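You operate a simulated robot arm through the tools that you are given. There is no shell and no other tool. Be economical: measure what you need, move in short steps, check, and stop when the job is done.

You are at the controls of a simulated robot arm. One attempt, no reset.

## Task
Finish the stopped 12 L sack: slider to the litres left in the chamber, dose, shake down, let go.
Fine: dose once; shaker off again; it ends upright on the belt; spill hardly any.

It is judged by the outcome, as a careful person would: the job done as asked, and still so three seconds after it is handed in. It fails if anything else is knocked over, pushed out of place, dropped, spilled or broken.

## Robot
A 7-joint arm with a two-finger parallel gripper on a trunk, on a base that drives. Base frame: it is fixed to the floor where the robot stands at the start and does not move with it; the origin is under the middle of the robot, x ahead of it, y to its left, z up. Lengths are in mm, angles in degrees, forces in N, time in s.
With the tool pointing down near the work surface it reaches from about 240 to 720 mm from the robot's upright axis, wherever it stands. Its first joint turns from -143.0 to 143.0 degrees. Places, roughly: filler dose slider [1000, 0, 1300]; filler green button [1000, 100, 1200]; filler white switch [1000, 200, 1100]; filler yellow button [1000, 100, 1200]. Payload 3 kg.
The tool frame sits at the grasp point between the pads (the TCP): z along the fingers, y along the line on which they close. The tips reach 30 mm beyond it. The gripper opens to 110 mm. The fingers are 20 mm wide and 10 mm thick; the gripper's body (48 by 112 mm) begins 55 mm behind the TCP.
Orientation is that of the tool frame in the base frame, as a unit quaternion [x, y, z, w]. With the fingers straight down and closing along the base's y, the tool's x points along the base's -x, its y along +y and its z along -z.

## Interface
- The arm moves only by the tool send_rows. Its argument "rows" is a list of rows, each a list of 7 numbers: the shift along the base's x, y, z in mm, then the turn, a rotation vector about the base's x, y, z in degrees, then the closure in counts, from 0 (fully open) to 255 (shut). In form: [[tx, ty, tz, wx, wy, wz, gripper], ...]. A call has 1 to 10 rows; each row shifts and turns the commanded pose from where the row before left it. Rows are played at 5 a second. More than 50 mm and 8.6 degrees between two rows, or a gripper value outside its range, and nothing of the call is played. A pose out of reach is approached as far as the arm can. The call stops where the force on the tool passes 50 N (or 10 N more than at its start, if that is more) or the arm is blocked; 0.2 s more then pass. The fingers move at their own pace (about 153 mm/s each) and stop on an object; they squeeze with about 25 N. The grip force told is the motor's: it shows also when the fingers shut on nothing. Time passes only in rows, and 0.2 s behind the last, so rows that do not move let the fingers close. It gives the time, the measured TCP pose, the force on the tool (base axes), the opening and the grip force at its end, in the units of the frame above (readings bear some noise), with the torque about the TCP (base axes, N m) and any sound that the robot's microphone picked up.
- Cameras (640 x 400 px; columns grow to the right, rows downward): "scene" is now at [569.4, -58.8, 1119]; the picture's right is [0.00, -0.17, 0.99], its down [-0.36, 0.92, 0.16] and it looks along [-0.93, -0.36, -0.06] (base axes); focal length 214 px, centre (320, 200). "wrist" rides on the gripper at [72, 17, -103] in the tool frame; the picture's right is [-0.23, 0.97, 0.00], its down [-0.76, -0.18, -0.62] and it looks along [-0.61, -0.14, 0.78] (tool axes); focal length 222 px, centre (320, 200). There is no depth. A picture from a camera that has moved, and an enlarged one, comes with that camera's place and axes in the base frame and with its lens.
- grab_frame(camera): a new picture of that camera. It takes no simulated time.
- move_column(by): slides the trunk up (or, below 0, down) by that many mm; the arm and the scene camera ride with it, the base frame stays. It gives what a move gives, with no picture.
- steer(legs): drives the robot by 1 to 6 legs, each [ahead, turn to the left] in mm and degrees, along the robot's own axes; the way and the turn of a leg run together, so that a leg with both is an arc; at most 1500 mm and 180 degrees a leg. The arm and the cameras ride along, it lands a little off, and it stops where it bumps. It gives what a move gives.
- aim_head(pan, tilt): turns the head with the scene camera to pan (to the left, within 80 degrees either way) and tilt (down, from -29 to 69), counted from straight ahead of the robot. It gives what a move gives.
- inspect(camera, box): a new picture of the part [left, top, right, bottom] of that camera's present view, enlarged. It takes no simulated time.
- hand_in(): hands the job in; it is judged then, once.

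Go step by step. Nothing tells you exact positions but the pictures and the camera data: compare them with the known pose of the tool, close in by small moves and look again before you grip or let go. The budget is 120 turns and 82 pictures, counting those below and the enlarged ones. Unless the task says otherwise, let go and move clear before handing in, and close with one line.

The tools are called after ">>>" as a command line: name --pt "numbers of a row" for each row, then --argument value for the rest, lists and objects as JSON in quotes. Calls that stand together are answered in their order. send_rows: Moves the arm, as the interface text tells. Its arguments: {"type":"object","properties":{"rows":{"type":"array","items":{"type":"array","items":{"type":"number"}}}},"required":["rows"]} The other tools are called the same way: move_column (by) slides the trunk up or down; steer (legs) drives the base; aim_head (pan, tilt) turns the head that bears the scene camera; grab_frame (camera) takes a picture; inspect (camera, box) takes an enlarged picture of a part of a camera's view; hand_in () hands the job in.

At the start:

```text
t: 0.0
eef_pos: [557.6, -5.7, 998.6]
orientation: [0.001, 1.0, 0.0, 0.0]
ft_force: [-0.3, 0.1, 0.7]
torque: [0.03, 0.01, -0.03]
gripper_width: 109.9
grasp_force: 0.1
trunk travel left (down, up): [-225.0, 265.0]
robot x, y, heading: [5.2, -16.2, -0.1]
head pan, tilt: [-80.2, 68.8]
```

scene: 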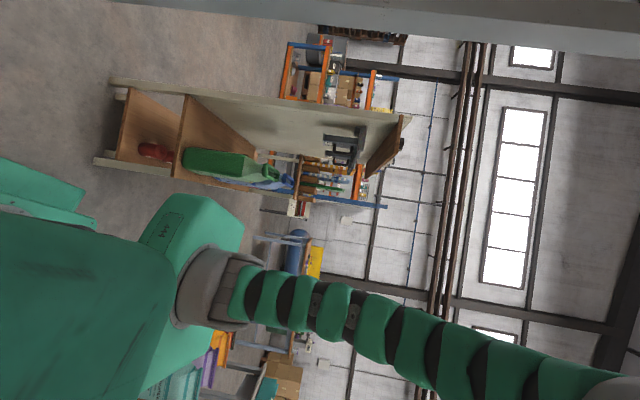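
wrist: 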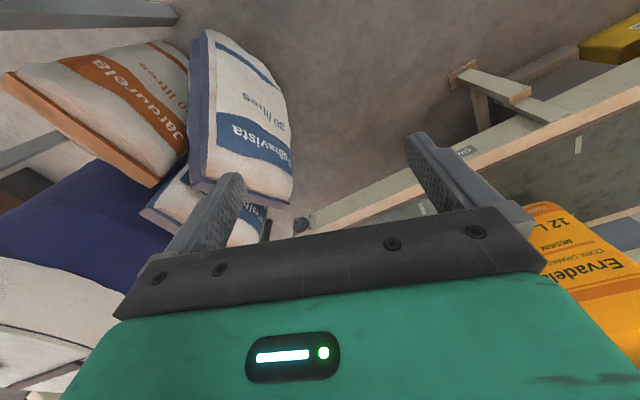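

The scene camera looks backward over the robot; the filler should be ahead. I'll turn the head to look straight at it.

>>> aim_head --pan 0 --tilt 0

>>> grab_frame --camera "scene"

```text
t: 1.5
eef_pos: [558.3, -4.5, 998.9]
orientation: [0.0, 1.0, 0.0, 0.001]
ft_force: [-0.2, -0.4, 0.3]
torque: [-0.03, 0.02, -0.03]
gripper_width: 110.0
grasp_force: 0.1
trunk travel left (down, up): [-225.0, 265.0]
robot x, y, heading: [5.0, -12.4, 0.2]
head pan, tilt: [0.0, 0.0]
```

```text
79 pictures are left
camera scene: at [669.2, -3.9, 1038.9], right [0.0, -1.0, 0.0], down [-1.0, 0.0, 0.0], along [0.0, 0.0, -1.0], focal length 214 px, centre (320, 200)
```

scene: 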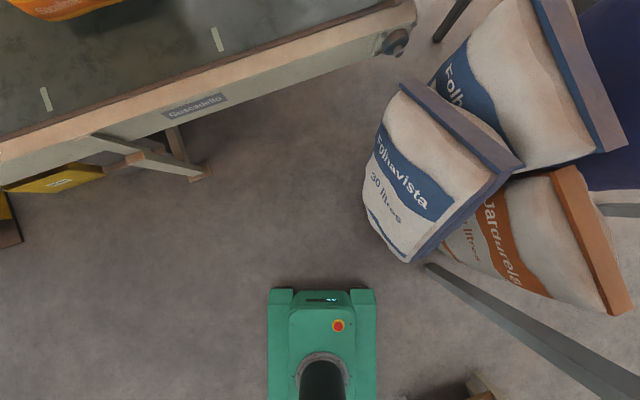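

At zero tilt the camera looks straight down, seeing the belt ahead and to the left. I'll tilt it up.

>>> aim_head --pan 0 --tilt -29

>>> grab_frame --camera "scene"

>>> aim_head --pan 50 --tilt -29

>>> grab_frame --camera "scene"

```text
t: 2.5
eef_pos: [558.7, -5.0, 998.9]
orientation: [0.001, 1.0, 0.0, 0.0]
ft_force: [1.0, -0.1, -0.4]
torque: [-0.01, -0.02, 0.03]
gripper_width: 109.9
grasp_force: 0.1
trunk travel left (down, up): [-225.0, 265.0]
robot x, y, heading: [3.7, -12.0, 0.2]
head pan, tilt: [0.0, -28.6]
```

```text
78 pictures are left
camera scene: at [709.3, -3.9, 1062.0], right [0.0, -1.0, 0.0], down [-0.88, 0.0, -0.48], along [0.48, 0.0, -0.88], focal length 214 px, centre (320, 200)
```

scene: 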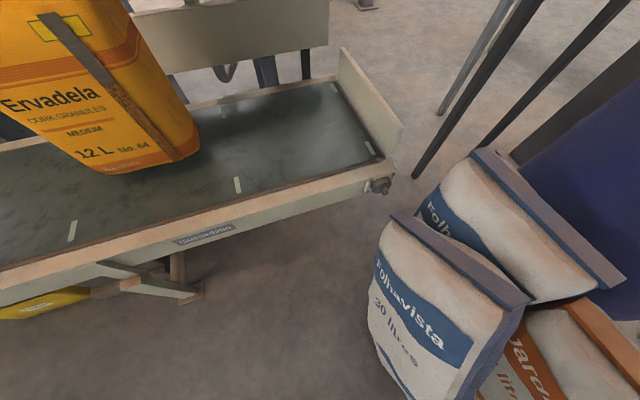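

```text
t: 3.6
eef_pos: [558.9, -5.2, 998.3]
orientation: [0.001, 1.0, 0.0, -0.001]
ft_force: [0.3, -0.5, 0.3]
torque: [-0.02, 0.0, -0.01]
gripper_width: 110.0
grasp_force: 0.2
trunk travel left (down, up): [-225.0, 265.0]
robot x, y, heading: [3.8, -9.8, 0.2]
head pan, tilt: [50.0, -28.6]
```

```text
77 pictures are left
camera scene: at [709.5, 47.4, 1086.0], right [0.0, -0.64, -0.77], down [-0.88, 0.37, -0.31], along [0.48, 0.67, -0.56], focal length 214 px, centre (320, 200)
```

scene: 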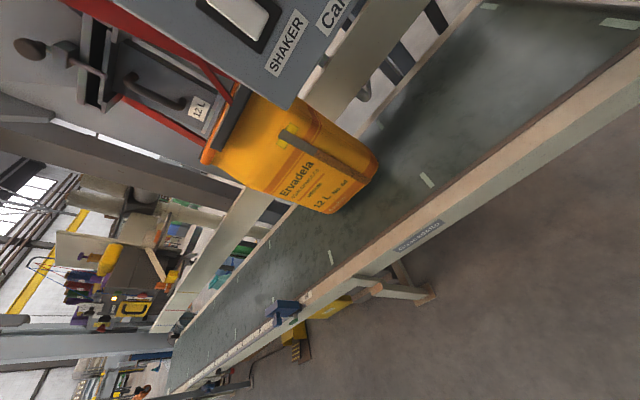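

The sack stands on the belt under the filler, ahead-left; the panel (SHAKER and others) is above it. I'll turn the tool to point ahead so that the wrist camera can view the panel.

>>> send_rows --pt "0 0 20 0 -8.5 0 0" --pt "0 0 20 0 -8.5 0 0" --pt "0 0 20 0 -8.5 0 0" --pt "0 0 20 0 -8.5 0 0" --pt "0 0 20 0 -8.5 0 0" --pt "0 0 20 0 -8.5 0 0" --pt "0 0 20 0 -8.5 0 0" --pt "0 0 20 0 -8.5 0 0" --pt "0 0 20 0 -8.5 0 0" --pt "0 0 20 0 -8.5 0 0"

>>> grab_frame --camera "wrist"

>>> aim_head --pan 80 --tilt -29

>>> grab_frame --camera "scene"

```text
t: 5.8
eef_pos: [560.6, -7.0, 1200.8]
orientation: [0.0, 0.738, 0.0, 0.675]
ft_force: [0.2, 0.1, 0.4]
torque: [-0.02, 0.04, 0.02]
gripper_width: 109.8
grasp_force: 0.1
trunk travel left (down, up): [-225.0, 265.0]
robot x, y, heading: [3.3, -14.9, -0.1]
head pan, tilt: [50.0, -28.6]
```

```text
76 pictures are left
camera wrist: at [450.4, 10.0, 1138.0], right [0.02, 0.97, 0.23], down [-0.55, -0.18, 0.81], along [0.83, -0.14, 0.54], focal length 222 px, centre (320, 200)
```

wrist: 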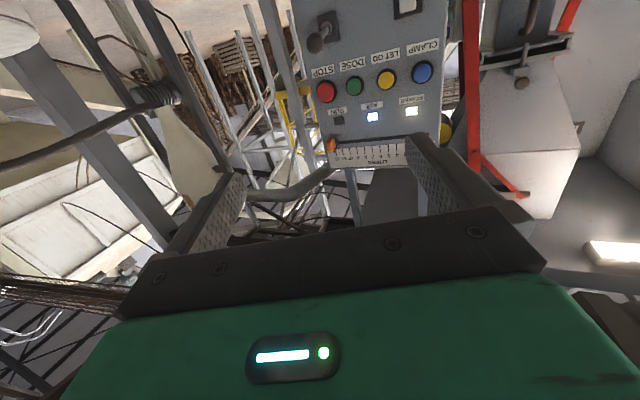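

```text
t: 6.8
eef_pos: [558.8, -6.4, 1200.6]
orientation: [0.001, 0.738, 0.0, 0.675]
ft_force: [-0.6, 0.6, -0.1]
torque: [0.02, 0.0, 0.0]
gripper_width: 110.0
grasp_force: 0.0
trunk travel left (down, up): [-225.0, 265.0]
robot x, y, heading: [-1.2, -13.7, -0.0]
head pan, tilt: [80.0, -28.6]
```

```text
75 pictures are left
camera scene: at [456.2, 60.7, 1360.5], right [0.98, -0.17, -0.09], down [0.0, 0.47, -0.88], along [0.2, 0.86, 0.46], focal length 214 px, centre (320, 200)
```

scene: 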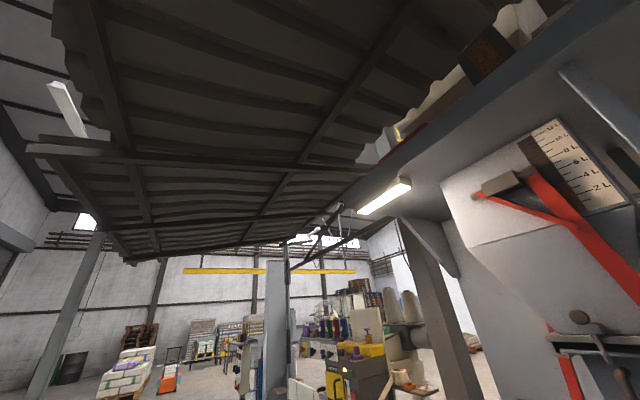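

The scene camera evidently rides on the arm, so now at zero pan it should look at the panel upright. There is also a sight glass with a litre scale on the chamber.

>>> inspect --camera "scene" --box '[440, 80, 640, 240]'

>>> aim_head --pan 0 --tilt 0

>>> grab_frame --camera "scene"

```text
2.50 times, centred on (540, 160) of scene
camera zoom: at [456.2, 60.7, 1360.5], right [0.98, -0.17, -0.09], down [0.0, 0.47, -0.88], along [0.2, 0.86, 0.46], focal length 536 px, centre (-230, 300)
```

zoom: 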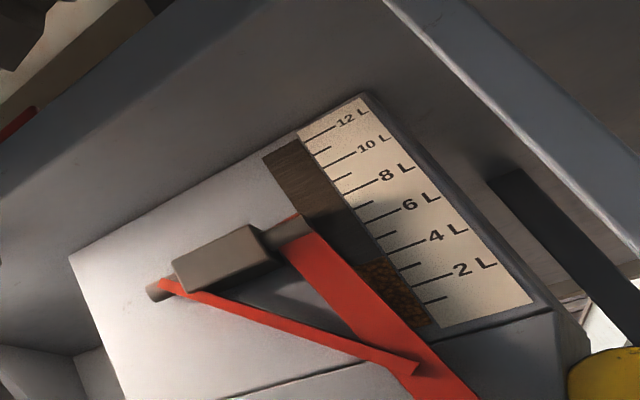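

```text
t: 8.3
eef_pos: [559.8, -6.4, 1201.1]
orientation: [0.001, 0.738, 0.0, 0.674]
ft_force: [-0.3, 0.5, -0.3]
torque: [0.0, -0.01, 0.01]
gripper_width: 109.9
grasp_force: 0.0
trunk travel left (down, up): [-225.0, 265.0]
robot x, y, heading: [2.3, -14.0, 0.1]
head pan, tilt: [0.0, 0.0]
```

```text
73 pictures are left
camera scene: at [530.5, -5.2, 1313.4], right [0.0, -1.0, 0.0], down [-0.09, 0.0, -1.0], along [1.0, 0.0, -0.09], focal length 214 px, centre (320, 200)
```

scene: 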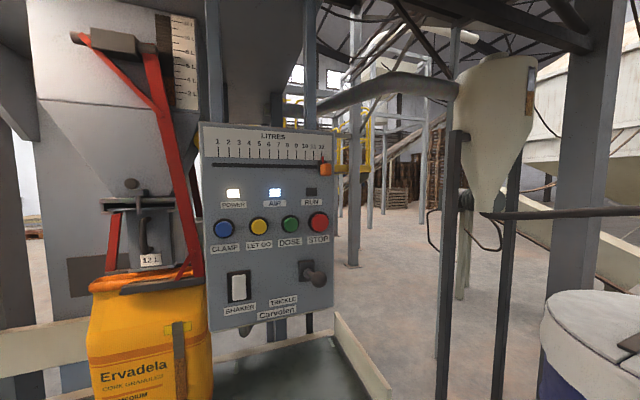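

Great view: slider at the top (now at 12), LET GO yellow, DOSE green, SHAKER switch white, and others to leave alone. I'll zoom on the scale and the panel.

>>> inspect --camera "scene" --box '[140, 0, 220, 120]'

>>> inspect --camera "scene" --box '[190, 110, 350, 220]'

>>> inspect --camera "scene" --box '[190, 210, 350, 330]'

```text
3.33 times, centred on (180, 60) of scene
camera zoom: at [530.5, -5.2, 1313.4], right [0.0, -1.0, 0.0], down [-0.09, 0.0, -1.0], along [1.0, 0.0, -0.09], focal length 715 px, centre (787, 667)
```

zoom: 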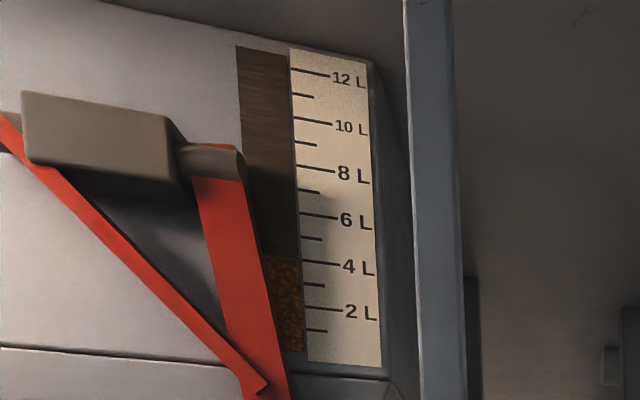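

```text
3.64 times, centred on (270, 165) of scene
camera zoom: at [530.5, -5.2, 1313.4], right [0.0, -1.0, 0.0], down [-0.09, 0.0, -1.0], along [1.0, 0.0, -0.09], focal length 780 px, centre (502, 327)
```

zoom: 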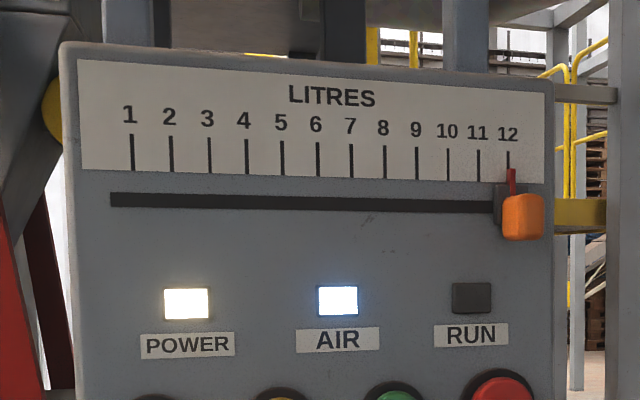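

```text
3.33 times, centred on (270, 270) of scene
camera zoom: at [530.5, -5.2, 1313.4], right [0.0, -1.0, 0.0], down [-0.09, 0.0, -1.0], along [1.0, 0.0, -0.09], focal length 715 px, centre (487, -33)
```

zoom: 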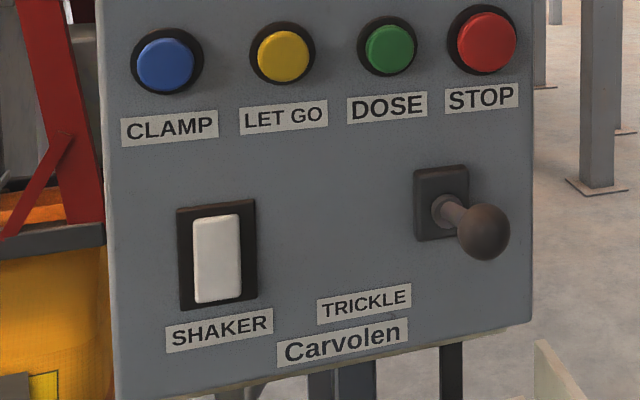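

The chamber reads about 4 L. The panel's left side is nearer, so it's turned some degrees; I'll shift the arm sideways and down for a second view to triangulate.

>>> send_rows --pt "0 50 -10 0 0 0 0" --pt "0 50 -10 0 0 0 0" --pt "0 50 -10 0 0 0 0" --pt "0 50 -10 0 0 0 0" --pt "0 0 0 0 0 0 0"

>>> grab_frame --camera "scene"

>>> inspect --camera "scene" --box '[280, 100, 460, 220]'

>>> inspect --camera "scene" --box '[280, 200, 460, 320]'

```text
refused: row 1 steps farther than a row can; nothing moved
```

```text
69 pictures are left
camera scene: at [530.5, -5.2, 1313.4], right [0.0, -1.0, 0.0], down [-0.09, 0.0, -1.0], along [1.0, 0.0, -0.09], focal length 214 px, centre (320, 200)
```

scene: 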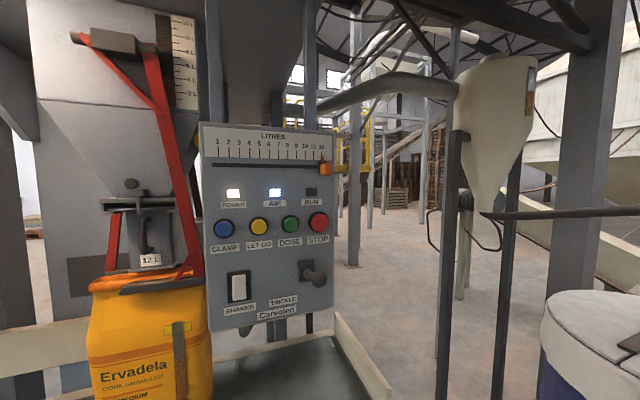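

```text
3.33 times, centred on (370, 160) of scene
camera zoom: at [530.5, -5.2, 1313.4], right [0.0, -1.0, 0.0], down [-0.09, 0.0, -1.0], along [1.0, 0.0, -0.09], focal length 715 px, centre (153, 333)
```

zoom: 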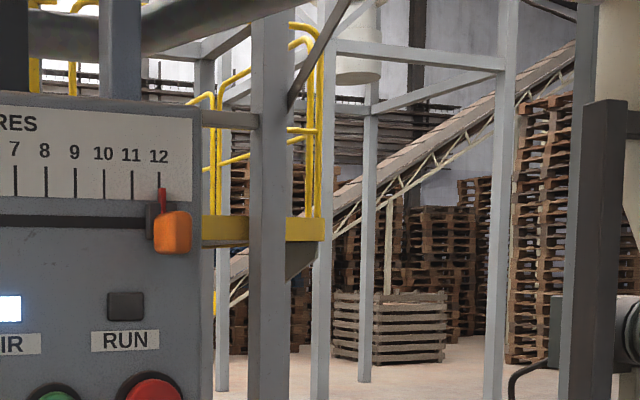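

```text
3.33 times, centred on (370, 260) of scene
camera zoom: at [530.5, -5.2, 1313.4], right [0.0, -1.0, 0.0], down [-0.09, 0.0, -1.0], along [1.0, 0.0, -0.09], focal length 715 px, centre (153, 0)
```

zoom: 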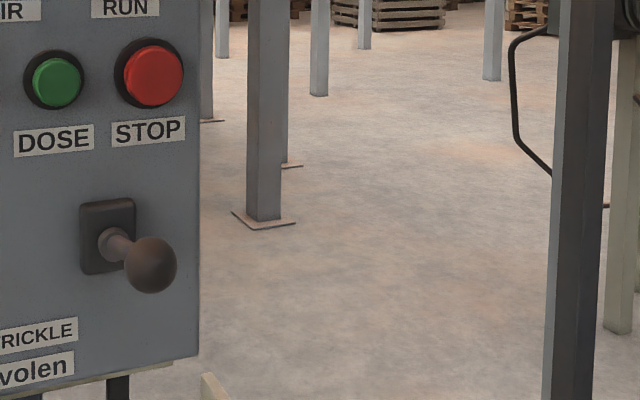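

The step was refused as too long; I'll use 45 mm steps.

>>> send_rows --pt "0 45 0 0 0 0 0" --pt "0 45 0 0 0 0 0" --pt "0 45 0 0 0 0 0" --pt "0 45 0 0 0 0 0" --pt "0 0 0 0 0 0 0"

>>> grab_frame --camera "scene"

```text
t: 9.5
eef_pos: [560.3, 176.7, 1199.1]
orientation: [0.0, 0.737, 0.001, 0.676]
ft_force: [0.2, 0.9, 0.7]
torque: [0.01, 0.02, 0.03]
gripper_width: 109.9
grasp_force: 0.0
trunk travel left (down, up): [-225.0, 265.0]
robot x, y, heading: [4.7, -11.5, -0.1]
head pan, tilt: [0.0, 0.0]
```

```text
66 pictures are left
camera scene: at [530.6, 178.1, 1312.9], right [0.0, -1.0, 0.0], down [-0.09, 0.0, -1.0], along [1.0, 0.0, -0.09], focal length 214 px, centre (320, 200)
```

scene: 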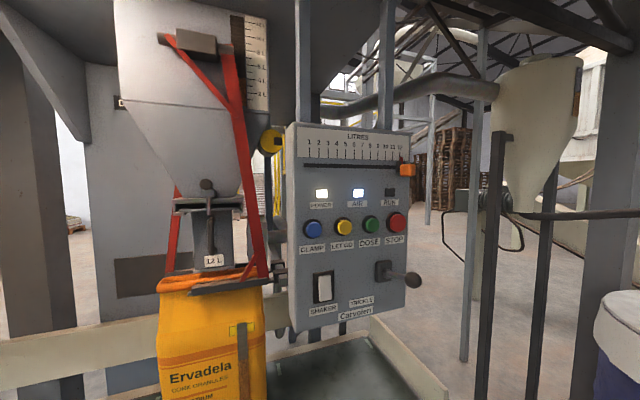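

>>> inspect --camera "scene" --box '[280, 115, 430, 215]'

>>> inspect --camera "scene" --box '[280, 205, 430, 335]'

>>> inspect --camera "scene" --box '[220, 0, 300, 120]'

```text
4.00 times, centred on (355, 165) of scene
camera zoom: at [530.6, 178.1, 1312.9], right [0.0, -1.0, 0.0], down [-0.09, 0.0, -1.0], along [1.0, 0.0, -0.09], focal length 858 px, centre (180, 340)
```

zoom: 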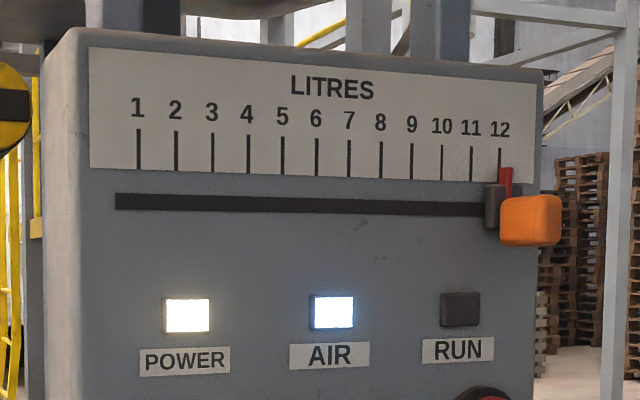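

```text
3.08 times, centred on (355, 270) of scene
camera zoom: at [530.6, 178.1, 1312.9], right [0.0, -1.0, 0.0], down [-0.09, 0.0, -1.0], along [1.0, 0.0, -0.09], focal length 660 px, centre (212, -15)
```

zoom: 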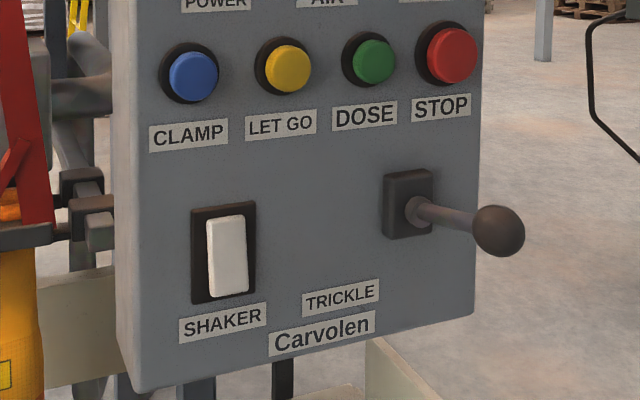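

```text
3.33 times, centred on (260, 60) of scene
camera zoom: at [530.6, 178.1, 1312.9], right [0.0, -1.0, 0.0], down [-0.09, 0.0, -1.0], along [1.0, 0.0, -0.09], focal length 715 px, centre (520, 667)
```

zoom: 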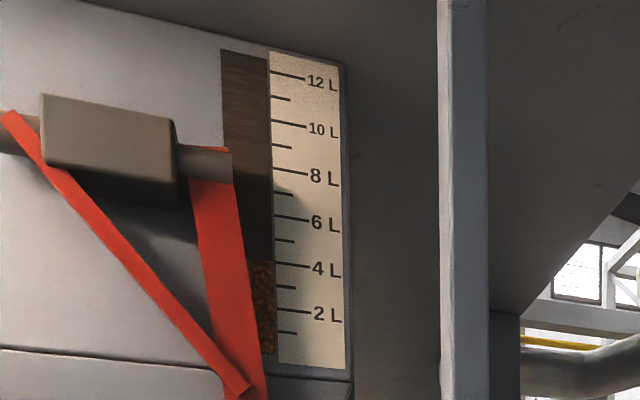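

Triangulated: the panel is turned about 19°, ticks are 20 mm per litre; knob ≈ (1014,-18,1339), DOSE ≈ (1005,60,1217), LET GO ≈ (981,125,1217), SHAKER ≈ (967,167,1090). Level reads 4 L. I'll square the tool to the panel, then drive ahead.

>>> send_rows --pt "-30 -35 0 0 -5 0 0" --pt "-30 -35 0 0 0 6.5 0" --pt "-20 -35 15 0 0 6.5 0" --pt "0 -40 25 0 0 6 0" --pt "0 0 30 0 0 0 0" --pt "0 0 0 0 0 0 0"

>>> steer --legs '[[300, 0]]'

>>> grab_frame --camera "scene"

```text
t: 10.9
eef_pos: [527.1, 34.4, 1284.9]
orientation: [-0.101, 0.715, 0.091, 0.686]
ft_force: [0.0, -0.8, 0.3]
torque: [0.0, 0.01, 0.04]
gripper_width: 109.8
grasp_force: 0.0
out of reach, approached as far as the arm can: row 1, 2, 3
trunk travel left (down, up): [-225.0, 265.0]
robot x, y, heading: [3.4, -19.5, -0.0]
head pan, tilt: [0.0, 0.0]
```

```text
t: 13.1
eef_pos: [816.4, 34.7, 1287.2]
orientation: [-0.101, 0.714, 0.089, 0.687]
ft_force: [0.5, 0.0, 0.4]
torque: [-0.04, 0.01, 0.0]
gripper_width: 109.8
grasp_force: 0.1
trunk travel left (down, up): [-225.0, 265.0]
robot x, y, heading: [291.9, -9.0, -0.2]
head pan, tilt: [0.0, 0.0]
stopped in leg 1: the robot was blocked; the commanded pose is now the measured one
```

```text
62 pictures are left
camera scene: at [782.5, 27.9, 1398.9], right [0.26, -0.96, 0.01], down [-0.04, -0.02, -1.0], along [0.96, 0.26, -0.04], focal length 214 px, centre (320, 200)
```

scene: 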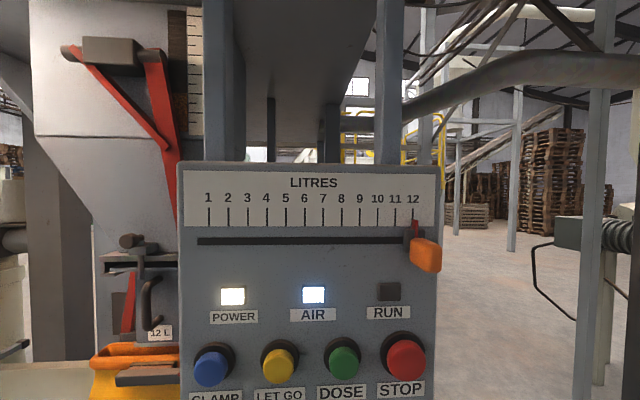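

The robot stopped against the belt frame, which is fine. Geometry matches within a few mm; I move to a pre-grasp in front of the knob, squared to the panel.

>>> send_rows --pt "0 -15.4 20 0 -2.3 0 0" --pt "0 -15.4 20 0 0 3.6 0" --pt "30 -15.4 11 0 0 0 0" --pt "40 -15.4 0 0 0 0 0" --pt "40 -15.4 0 0 0 0 0" --pt "16.6 0 0 0 0 0 0" --pt "0 0 0 0 0 0 0"

>>> grab_frame --camera "scene"

>>> grab_frame --camera "wrist"

```text
t: 14.7
eef_pos: [944.2, -41.5, 1335.4]
orientation: [-0.123, 0.698, 0.108, 0.697]
ft_force: [-0.2, -1.2, -0.1]
torque: [0.01, 0.0, -0.02]
gripper_width: 109.9
grasp_force: 0.2
trunk travel left (down, up): [-225.0, 265.0]
robot x, y, heading: [297.3, -13.9, -0.3]
head pan, tilt: [0.0, 0.0]
```

```text
61 pictures are left
camera scene: at [906.1, -50.8, 1446.2], right [0.32, -0.95, 0.02], down [0.0, -0.02, -1.0], along [0.95, 0.32, 0.0], focal length 214 px, centre (320, 200)
```

scene: 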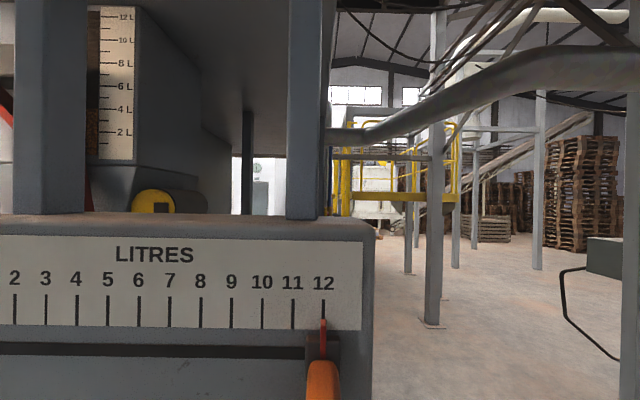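

```text
60 pictures are left
camera wrist: at [840.5, -60.9, 1264.2], right [-0.32, 0.93, 0.21], down [-0.53, -0.35, 0.77], along [0.78, 0.13, 0.61], focal length 222 px, centre (320, 200)
```

wrist: 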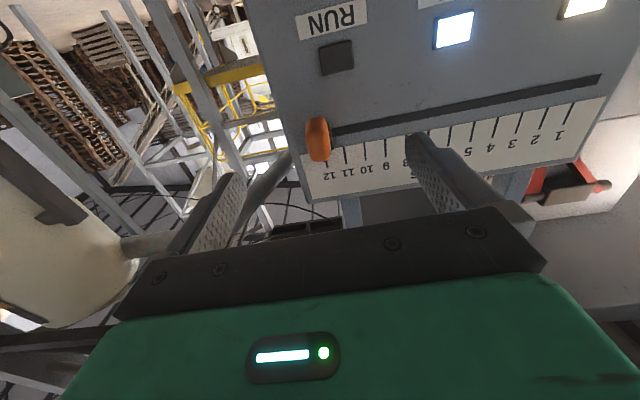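

The knob sits between the open fingers and in line. I advance 60 mm along the tool axis and look before closing.

>>> send_rows --pt "19 6.4 0.5 0 0 0 0" --pt "19 6.4 0.5 0 0 0 0" --pt "17 5.8 0.5 0 0 0 0" --pt "0 0 0 0 0 0 0"

>>> grab_frame --camera "wrist"

```text
t: 15.7
eef_pos: [998.4, -24.2, 1337.8]
orientation: [-0.124, 0.698, 0.109, 0.697]
ft_force: [0.3, 0.9, 0.1]
torque: [-0.01, 0.02, -0.02]
gripper_width: 109.7
grasp_force: 0.0
trunk travel left (down, up): [-225.0, 265.0]
robot x, y, heading: [293.0, -12.5, -0.5]
head pan, tilt: [0.0, 0.0]
```

```text
59 pictures are left
camera wrist: at [895.1, -43.1, 1265.5], right [-0.32, 0.93, 0.21], down [-0.53, -0.35, 0.77], along [0.78, 0.13, 0.61], focal length 222 px, centre (320, 200)
```

wrist: 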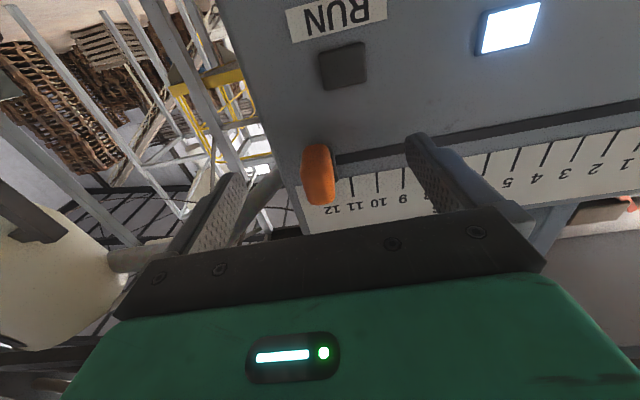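

The knob is where computed, centred between the pads. Closing on it.

>>> send_rows --pt "0 0 0 0 0 0 150" --pt "0 0 0 0 0 0 255" --pt "0 0 0 0 0 0 255" --pt "0 0 0 0 0 0 255"

>>> grab_frame --camera "wrist"

```text
t: 16.7
eef_pos: [998.8, -22.9, 1338.0]
orientation: [-0.124, 0.698, 0.109, 0.697]
ft_force: [0.9, -0.2, 1.3]
torque: [0.86, 0.31, 0.31]
gripper_width: 17.6
grasp_force: 44.9
trunk travel left (down, up): [-225.0, 265.0]
robot x, y, heading: [295.1, -10.7, -0.2]
head pan, tilt: [0.0, 0.0]
```

```text
58 pictures are left
camera wrist: at [895.1, -43.3, 1265.6], right [-0.32, 0.93, 0.21], down [-0.53, -0.35, 0.77], along [0.78, 0.13, 0.61], focal length 222 px, centre (320, 200)
```

wrist: 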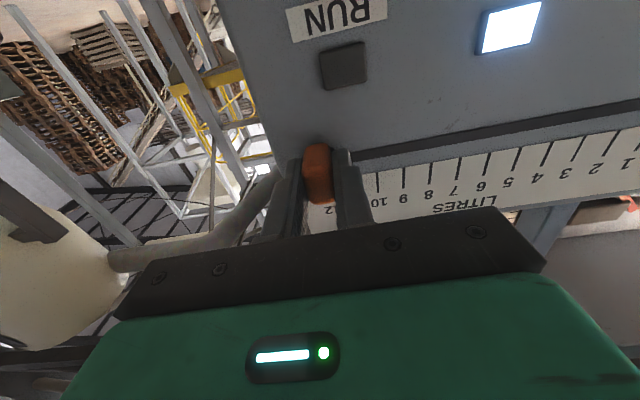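

The knob is held (17.6 mm wide). I slide it along the panel direction toward 4, first 100 mm.

>>> send_rows --pt "-3.3 9.5 0 0 0 0 255" --pt "-6.5 18.9 0 0 0 0 255" --pt "-6.5 18.9 0 0 0 0 255" --pt "-6.5 18.9 0 0 0 0 255" --pt "-6.5 18.9 0 0 0 0 255" --pt "-3.2 9.4 0 0 0 0 255" --pt "0 0 0 0 0 0 255"

>>> grab_frame --camera "scene"

```text
t: 18.3
eef_pos: [965.4, 70.5, 1337.2]
orientation: [-0.124, 0.698, 0.109, 0.697]
ft_force: [-15.0, -5.3, -21.2]
torque: [0.86, 0.2, 0.26]
gripper_width: 17.7
grasp_force: 45.3
trunk travel left (down, up): [-225.0, 265.0]
robot x, y, heading: [293.8, -11.5, 0.1]
head pan, tilt: [0.0, 0.0]
```

```text
57 pictures are left
camera scene: at [928.4, 61.0, 1447.7], right [0.32, -0.95, 0.02], down [0.0, -0.02, -1.0], along [0.95, 0.32, -0.01], focal length 214 px, centre (320, 200)
```

scene: 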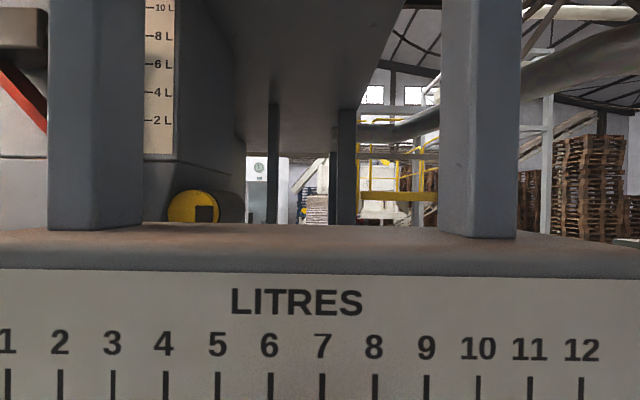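

The slider follows with some sideways force; I ease it a little down and out, and tilt the camera down to see the pointer.

>>> send_rows --pt "-0.9 -0.3 -1.5 0 0 0 255" --pt "-6.8 18.8 0 0 0 0 255" --pt "-6.8 18.8 0 0 0 0 255" --pt "0 0 0 0 0 0 255"

>>> aim_head --pan 0 --tilt 30

>>> grab_frame --camera "scene"

```text
t: 19.3
eef_pos: [952.1, 108.3, 1338.0]
orientation: [-0.124, 0.697, 0.109, 0.698]
ft_force: [5.5, 1.4, 4.2]
torque: [0.59, 0.8, 0.4]
gripper_width: 17.6
grasp_force: 44.9
trunk travel left (down, up): [-225.0, 265.0]
robot x, y, heading: [292.5, -10.8, -0.1]
head pan, tilt: [0.0, 0.0]
```

```text
t: 20.2
eef_pos: [951.9, 109.1, 1337.3]
orientation: [-0.123, 0.697, 0.108, 0.698]
ft_force: [7.8, 2.9, 11.4]
torque: [0.94, -0.07, 0.33]
gripper_width: 17.4
grasp_force: 44.8
trunk travel left (down, up): [-225.0, 265.0]
robot x, y, heading: [291.1, -10.1, -0.1]
head pan, tilt: [0.0, 30.0]
```

```text
56 pictures are left
camera scene: at [915.6, 98.0, 1399.4], right [0.32, -0.95, 0.02], down [-0.47, -0.18, -0.86], along [0.82, 0.27, -0.5], focal length 214 px, centre (320, 200)
```

scene: 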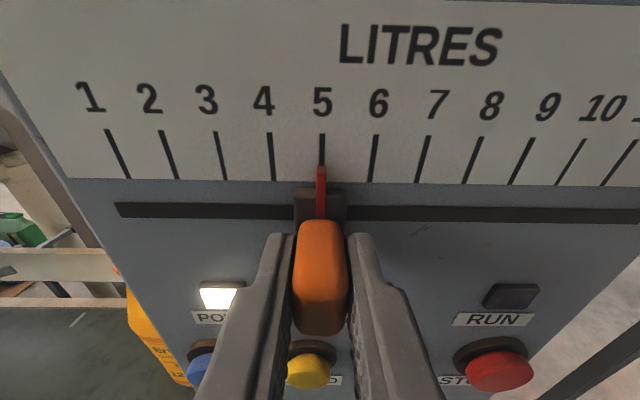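

The pointer now stands at 5; one more 20 mm step.

>>> send_rows --pt "-3.4 9.4 0 0 0 0 255" --pt "-3.4 9.4 0 0 0 0 255" --pt "0 0 0 0 0 0 255" --pt "0 0 0 0 0 0 255"

>>> grab_frame --camera "scene"

>>> inspect --camera "scene" --box '[250, 60, 430, 230]'

```text
t: 21.2
eef_pos: [945.4, 127.0, 1337.6]
orientation: [-0.124, 0.698, 0.108, 0.697]
ft_force: [24.7, 7.7, 18.7]
torque: [0.96, -0.11, 0.31]
gripper_width: 17.8
grasp_force: 44.9
trunk travel left (down, up): [-225.0, 265.0]
robot x, y, heading: [294.6, -13.3, -0.0]
head pan, tilt: [0.0, 30.0]
```

```text
55 pictures are left
camera scene: at [908.8, 116.8, 1399.2], right [0.32, -0.95, 0.02], down [-0.47, -0.18, -0.86], along [0.82, 0.27, -0.5], focal length 214 px, centre (320, 200)
```

scene: 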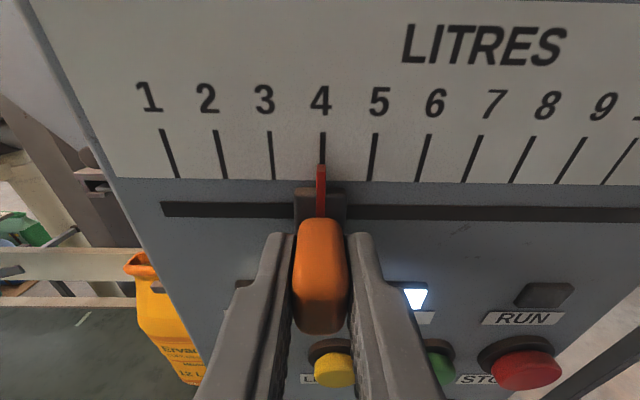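

```text
2.35 times, centred on (340, 145) of scene
camera zoom: at [908.8, 116.8, 1399.2], right [0.32, -0.95, 0.02], down [-0.47, -0.18, -0.86], along [0.82, 0.27, -0.5], focal length 505 px, centre (273, 329)
```

zoom: 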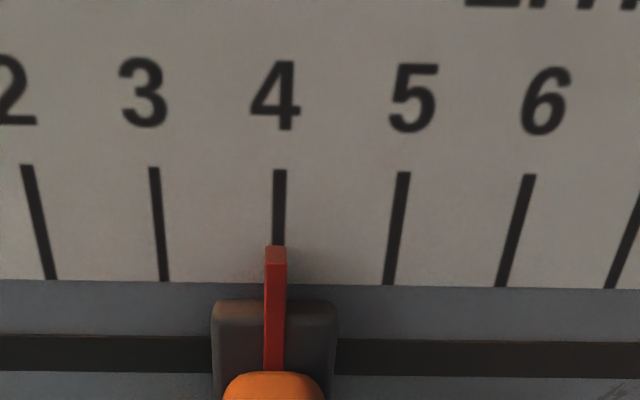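

The pointer is on 4. I'll ease the load, open partly, back straight off, and re-check both slider and chamber level.

>>> send_rows --pt "0.6 0.2 1 0 0 0 255" --pt "0 0 0 0 0 0 130" --pt "0 0 0 0 0 0 130" --pt "-19 -6.5 0 0 0 0 130" --pt "-28 -9.7 0 0 0 0 130" --pt "-28 -9.7 0 0 0 0 130" --pt "0 0 0 0 0 0 130"

>>> aim_head --pan 0 --tilt 10

>>> grab_frame --camera "scene"

>>> inspect --camera "scene" --box '[250, 180, 410, 300]'

```text
t: 22.8
eef_pos: [868.3, 100.5, 1335.8]
orientation: [-0.124, 0.698, 0.109, 0.697]
ft_force: [-0.1, -0.1, -0.4]
torque: [-0.03, 0.05, 0.0]
gripper_width: 53.9
grasp_force: 0.1
trunk travel left (down, up): [-225.0, 265.0]
robot x, y, heading: [290.2, -11.0, -0.1]
head pan, tilt: [0.0, 30.0]
```

```text
t: 23.7
eef_pos: [869.9, 100.3, 1334.8]
orientation: [-0.123, 0.698, 0.109, 0.697]
ft_force: [0.3, -1.2, -0.3]
torque: [0.02, 0.02, -0.01]
gripper_width: 54.0
grasp_force: 0.1
trunk travel left (down, up): [-225.0, 265.0]
robot x, y, heading: [294.0, -14.3, -0.3]
head pan, tilt: [0.0, 10.0]
```

```text
53 pictures are left
camera scene: at [834.4, 92.2, 1429.6], right [0.32, -0.95, 0.02], down [-0.16, -0.08, -0.98], along [0.93, 0.32, -0.18], focal length 214 px, centre (320, 200)
```

scene: 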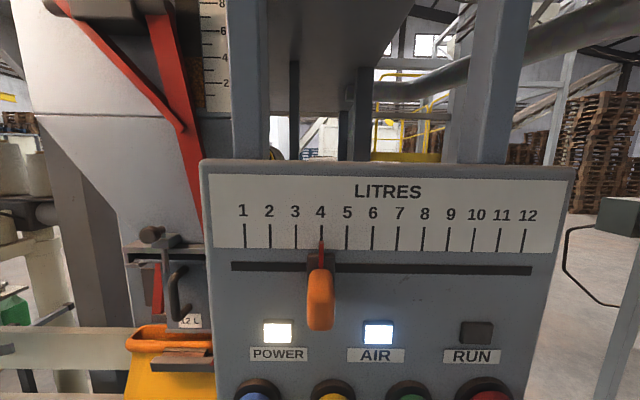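

```text
3.33 times, centred on (330, 240) of scene
camera zoom: at [834.4, 92.2, 1429.6], right [0.32, -0.95, 0.02], down [-0.16, -0.08, -0.98], along [0.93, 0.32, -0.18], focal length 715 px, centre (287, 67)
```

zoom: 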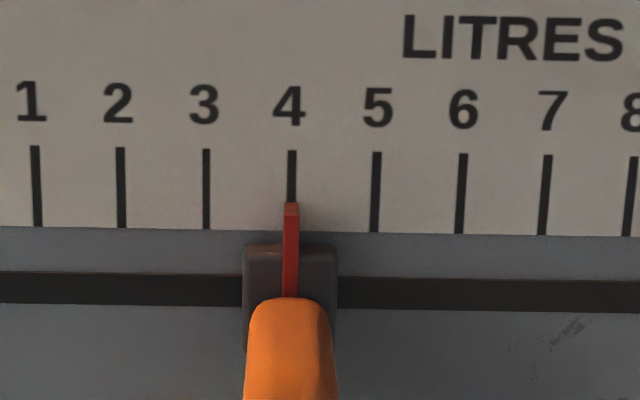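

Slider is at 4. Another look at the chamber level and the sack's mouth/clamp before dosing.

>>> inspect --camera "scene" --box '[150, 0, 250, 110]'

>>> aim_head --pan 70 --tilt -10

>>> grab_frame --camera "scene"

```text
3.64 times, centred on (200, 55) of scene
camera zoom: at [834.4, 92.2, 1429.6], right [0.32, -0.95, 0.02], down [-0.16, -0.08, -0.98], along [0.93, 0.32, -0.18], focal length 780 px, centre (756, 727)
```

zoom: 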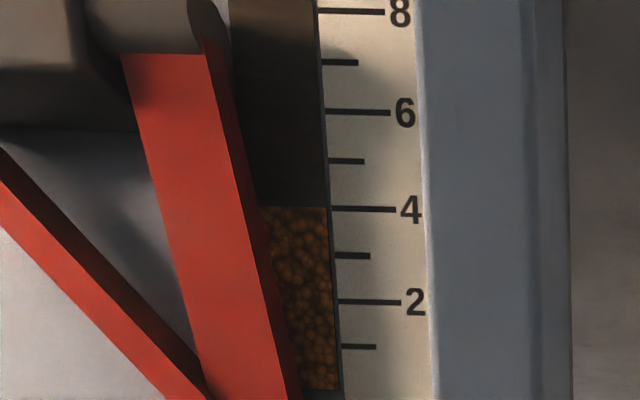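

```text
t: 25.1
eef_pos: [869.5, 102.0, 1336.0]
orientation: [-0.123, 0.698, 0.109, 0.697]
ft_force: [-0.2, -0.3, -0.4]
torque: [0.02, 0.02, -0.01]
gripper_width: 53.8
grasp_force: 0.2
trunk travel left (down, up): [-225.0, 265.0]
robot x, y, heading: [292.3, -12.7, -0.5]
head pan, tilt: [70.0, -10.0]
```

```text
50 pictures are left
camera scene: at [748.0, 147.0, 1459.6], right [1.0, -0.02, 0.0], down [0.01, 0.15, -0.99], along [0.02, 0.99, 0.15], focal length 214 px, centre (320, 200)
```

scene: 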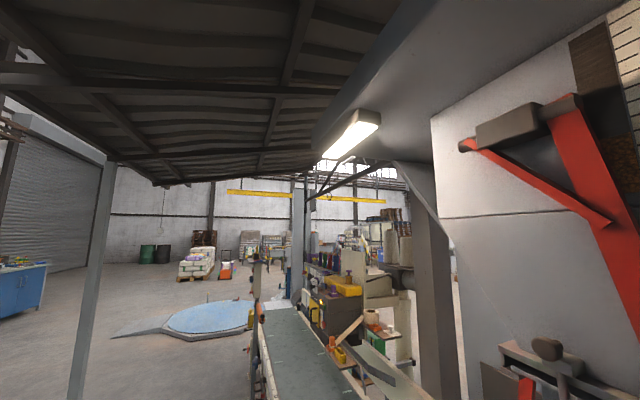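

Level is 4 L exactly. A look at the sack mouth and clamp.

>>> aim_head --pan 40 --tilt 45

>>> grab_frame --camera "scene"

```text
t: 26.3
eef_pos: [868.8, 101.0, 1335.8]
orientation: [-0.123, 0.698, 0.108, 0.697]
ft_force: [0.4, -0.2, -0.4]
torque: [0.0, 0.0, -0.01]
gripper_width: 53.9
grasp_force: 0.1
trunk travel left (down, up): [-225.0, 265.0]
robot x, y, heading: [292.9, -11.1, -0.1]
head pan, tilt: [40.0, 45.0]
```

```text
49 pictures are left
camera scene: at [788.5, 130.6, 1373.9], right [0.86, -0.52, 0.01], down [-0.36, -0.62, -0.7], along [0.37, 0.59, -0.72], focal length 214 px, centre (320, 200)
```

scene: 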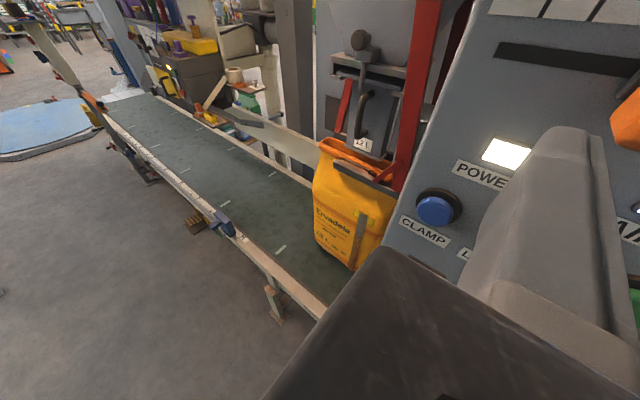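

Clamp and sack look right. Now I close the fingers and line up in front of DOSE, then check.

>>> send_rows --pt "0 -22 -40 0 0 0 255" --pt "0 -22 -40 0 0 0 255" --pt "0 -23 -39 0 0 0 255" --pt "30 0 0 0 0 0 255" --pt "30 0 0 0 0 0 255" --pt "0 0 0 0 0 0 255"

>>> aim_head --pan 0 --tilt 30

>>> grab_frame --camera "scene"

>>> grab_frame --camera "wrist"

```text
t: 27.7
eef_pos: [931.4, 33.8, 1217.9]
orientation: [-0.124, 0.698, 0.11, 0.697]
ft_force: [-0.7, 0.5, 0.0]
torque: [-0.01, -0.04, 0.02]
gripper_width: 0.1
grasp_force: 25.2
trunk travel left (down, up): [-225.0, 265.0]
robot x, y, heading: [294.0, -11.6, -0.2]
head pan, tilt: [40.0, 45.0]
```

```text
t: 28.8
eef_pos: [930.9, 34.8, 1217.8]
orientation: [-0.123, 0.698, 0.108, 0.697]
ft_force: [-0.4, -1.1, 1.0]
torque: [-0.03, 0.03, 0.01]
gripper_width: 0.0
grasp_force: 25.4
trunk travel left (down, up): [-225.0, 265.0]
robot x, y, heading: [293.8, -10.2, -0.2]
head pan, tilt: [0.0, 30.0]
```

```text
48 pictures are left
camera scene: at [893.9, 23.7, 1279.2], right [0.32, -0.95, 0.02], down [-0.47, -0.18, -0.86], along [0.82, 0.27, -0.5], focal length 214 px, centre (320, 200)
```

scene: 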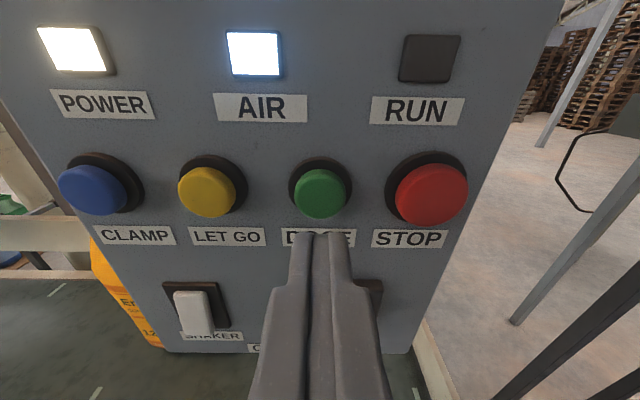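

```text
47 pictures are left
camera wrist: at [827.9, 14.4, 1145.5], right [-0.32, 0.93, 0.21], down [-0.53, -0.35, 0.77], along [0.78, 0.13, 0.61], focal length 222 px, centre (320, 200)
```

wrist: 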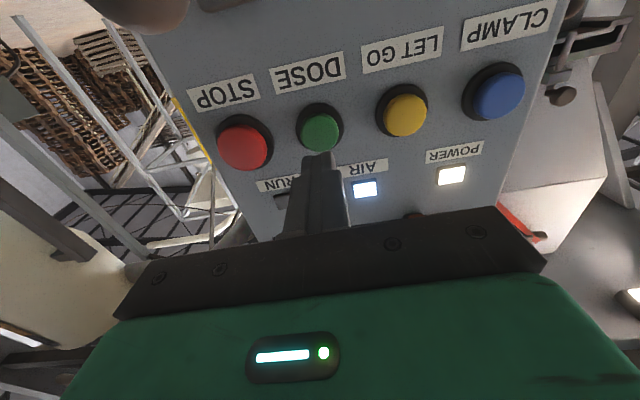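

The closed fingers are in line with DOSE, tips about 48 mm off. I approach to a few mm.

>>> send_rows --pt "19 6.5 0 0 0 0 255" --pt "19 6.5 0 0 0 0 255" --pt "0 0 0 0 0 0 255"

>>> grab_frame --camera "scene"

```text
t: 29.6
eef_pos: [969.8, 47.3, 1218.8]
orientation: [-0.124, 0.698, 0.11, 0.697]
ft_force: [-0.2, 0.1, -1.1]
torque: [-0.02, 0.03, -0.02]
gripper_width: 0.2
grasp_force: 25.1
trunk travel left (down, up): [-225.0, 265.0]
robot x, y, heading: [293.2, -10.5, 0.1]
head pan, tilt: [0.0, 30.0]
```

```text
46 pictures are left
camera scene: at [932.4, 36.2, 1280.0], right [0.32, -0.95, 0.02], down [-0.47, -0.18, -0.86], along [0.82, 0.27, -0.5], focal length 214 px, centre (320, 200)
```

scene: 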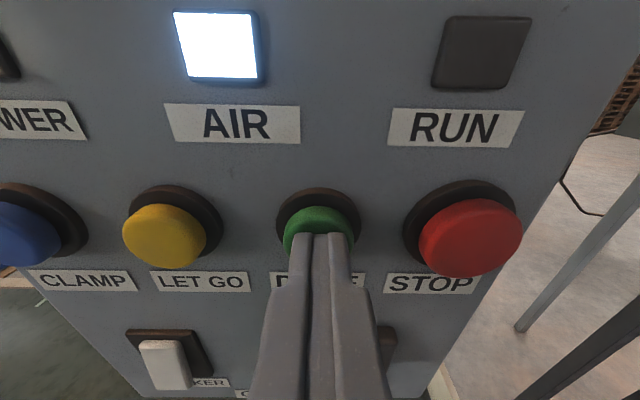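

Aligned on the green button only. Now I press in small steps.

>>> send_rows --pt "4.7 1.6 0 0 0 0 255" --pt "2.8 1 0 0 0 0 255" --pt "1.9 0.65 0 0 0 0 255" --pt "1.9 0.65 0 0 0 0 255"

>>> grab_frame --camera "scene"

```text
t: 30.6
eef_pos: [977.8, 49.6, 1219.1]
orientation: [-0.123, 0.698, 0.11, 0.697]
ft_force: [-21.3, -9.9, -6.3]
torque: [-0.15, 0.24, -0.09]
gripper_width: 0.0
grasp_force: 25.0
trunk travel left (down, up): [-225.0, 265.0]
robot x, y, heading: [292.3, -12.9, -0.4]
head pan, tilt: [0.0, 30.0]
heard: click
```

```text
45 pictures are left
camera scene: at [941.0, 39.7, 1281.2], right [0.32, -0.95, 0.02], down [-0.47, -0.18, -0.86], along [0.82, 0.27, -0.5], focal length 214 px, centre (320, 200)
```

scene: 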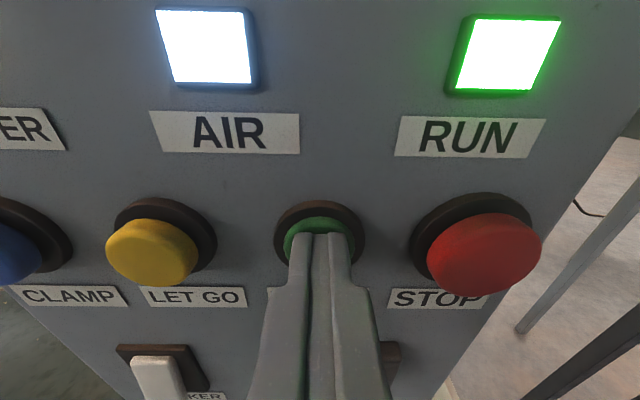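

It clicked and RUN is lit: the dose is running. I back straight off and wait while watching the RUN lamp.

>>> send_rows --pt "-19 -6.5 0 0 0 0 255" --pt "-38 -13 0 0 0 0 255" --pt "-38 -13 0 0 0 0 255" --pt "0 0 0 0 0 0 255" --pt "0 0 0 0 0 0 255"

>>> aim_head --pan 0 --tilt 0

>>> grab_frame --camera "scene"

```text
t: 31.8
eef_pos: [883.7, 20.0, 1222.1]
orientation: [-0.123, 0.698, 0.109, 0.697]
ft_force: [0.8, 0.1, -0.4]
torque: [0.01, 0.0, -0.03]
gripper_width: 0.0
grasp_force: 25.3
trunk travel left (down, up): [-225.0, 265.0]
robot x, y, heading: [294.5, -10.4, -0.3]
head pan, tilt: [0.0, 30.0]
```

```text
t: 32.7
eef_pos: [883.6, 19.6, 1220.7]
orientation: [-0.123, 0.698, 0.108, 0.697]
ft_force: [-0.1, -0.2, 0.1]
torque: [0.01, 0.01, 0.03]
gripper_width: 0.1
grasp_force: 24.9
trunk travel left (down, up): [-225.0, 265.0]
robot x, y, heading: [293.5, -12.2, -0.4]
head pan, tilt: [0.0, 0.0]
```

```text
44 pictures are left
camera scene: at [846.3, 10.5, 1331.8], right [0.32, -0.95, 0.02], down [0.0, -0.02, -1.0], along [0.95, 0.32, -0.01], focal length 214 px, centre (320, 200)
```

scene: 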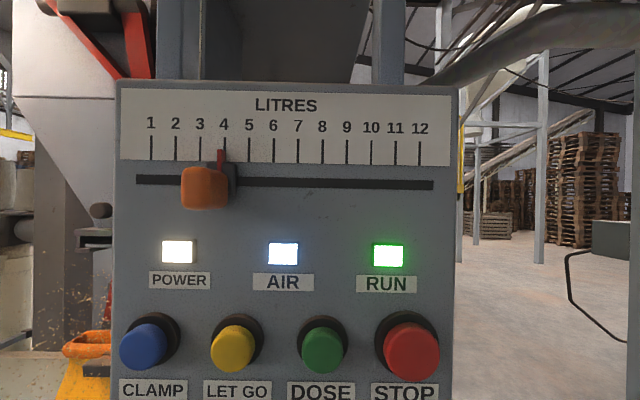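

RUN is lit. I notice specks at the lower left; let me look closely.

>>> inspect --camera "scene" --box '[0, 280, 130, 400]'

>>> aim_head --pan 40 --tilt 40

>>> grab_frame --camera "scene"

```text
3.33 times, centred on (65, 340) of scene
camera zoom: at [846.3, 10.5, 1331.8], right [0.32, -0.95, 0.02], down [0.0, -0.02, -1.0], along [0.95, 0.32, -0.01], focal length 715 px, centre (1170, -267)
```

zoom: 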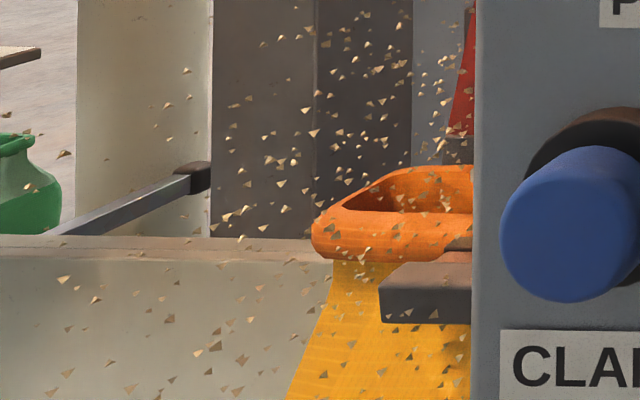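

```text
t: 33.8
eef_pos: [883.9, 19.8, 1222.3]
orientation: [-0.124, 0.698, 0.108, 0.697]
ft_force: [-0.7, -0.4, -0.1]
torque: [0.01, -0.01, 0.01]
gripper_width: 0.0
grasp_force: 25.1
trunk travel left (down, up): [-225.0, 265.0]
robot x, y, heading: [294.7, -11.0, -0.0]
head pan, tilt: [40.0, 40.0]
```

```text
42 pictures are left
camera scene: at [805.3, 52.8, 1267.2], right [0.86, -0.52, 0.01], down [-0.33, -0.57, -0.76], along [0.4, 0.64, -0.65], focal length 214 px, centre (320, 200)
```

scene: 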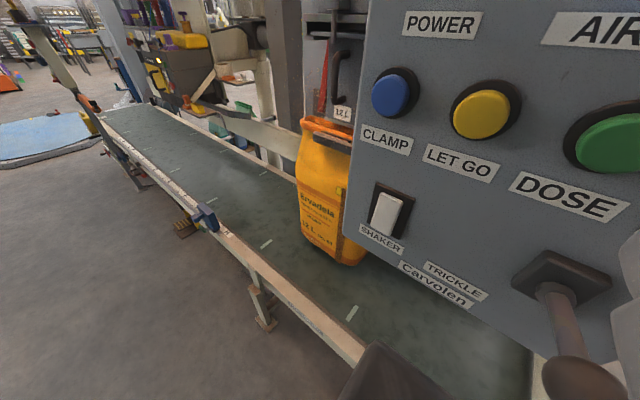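

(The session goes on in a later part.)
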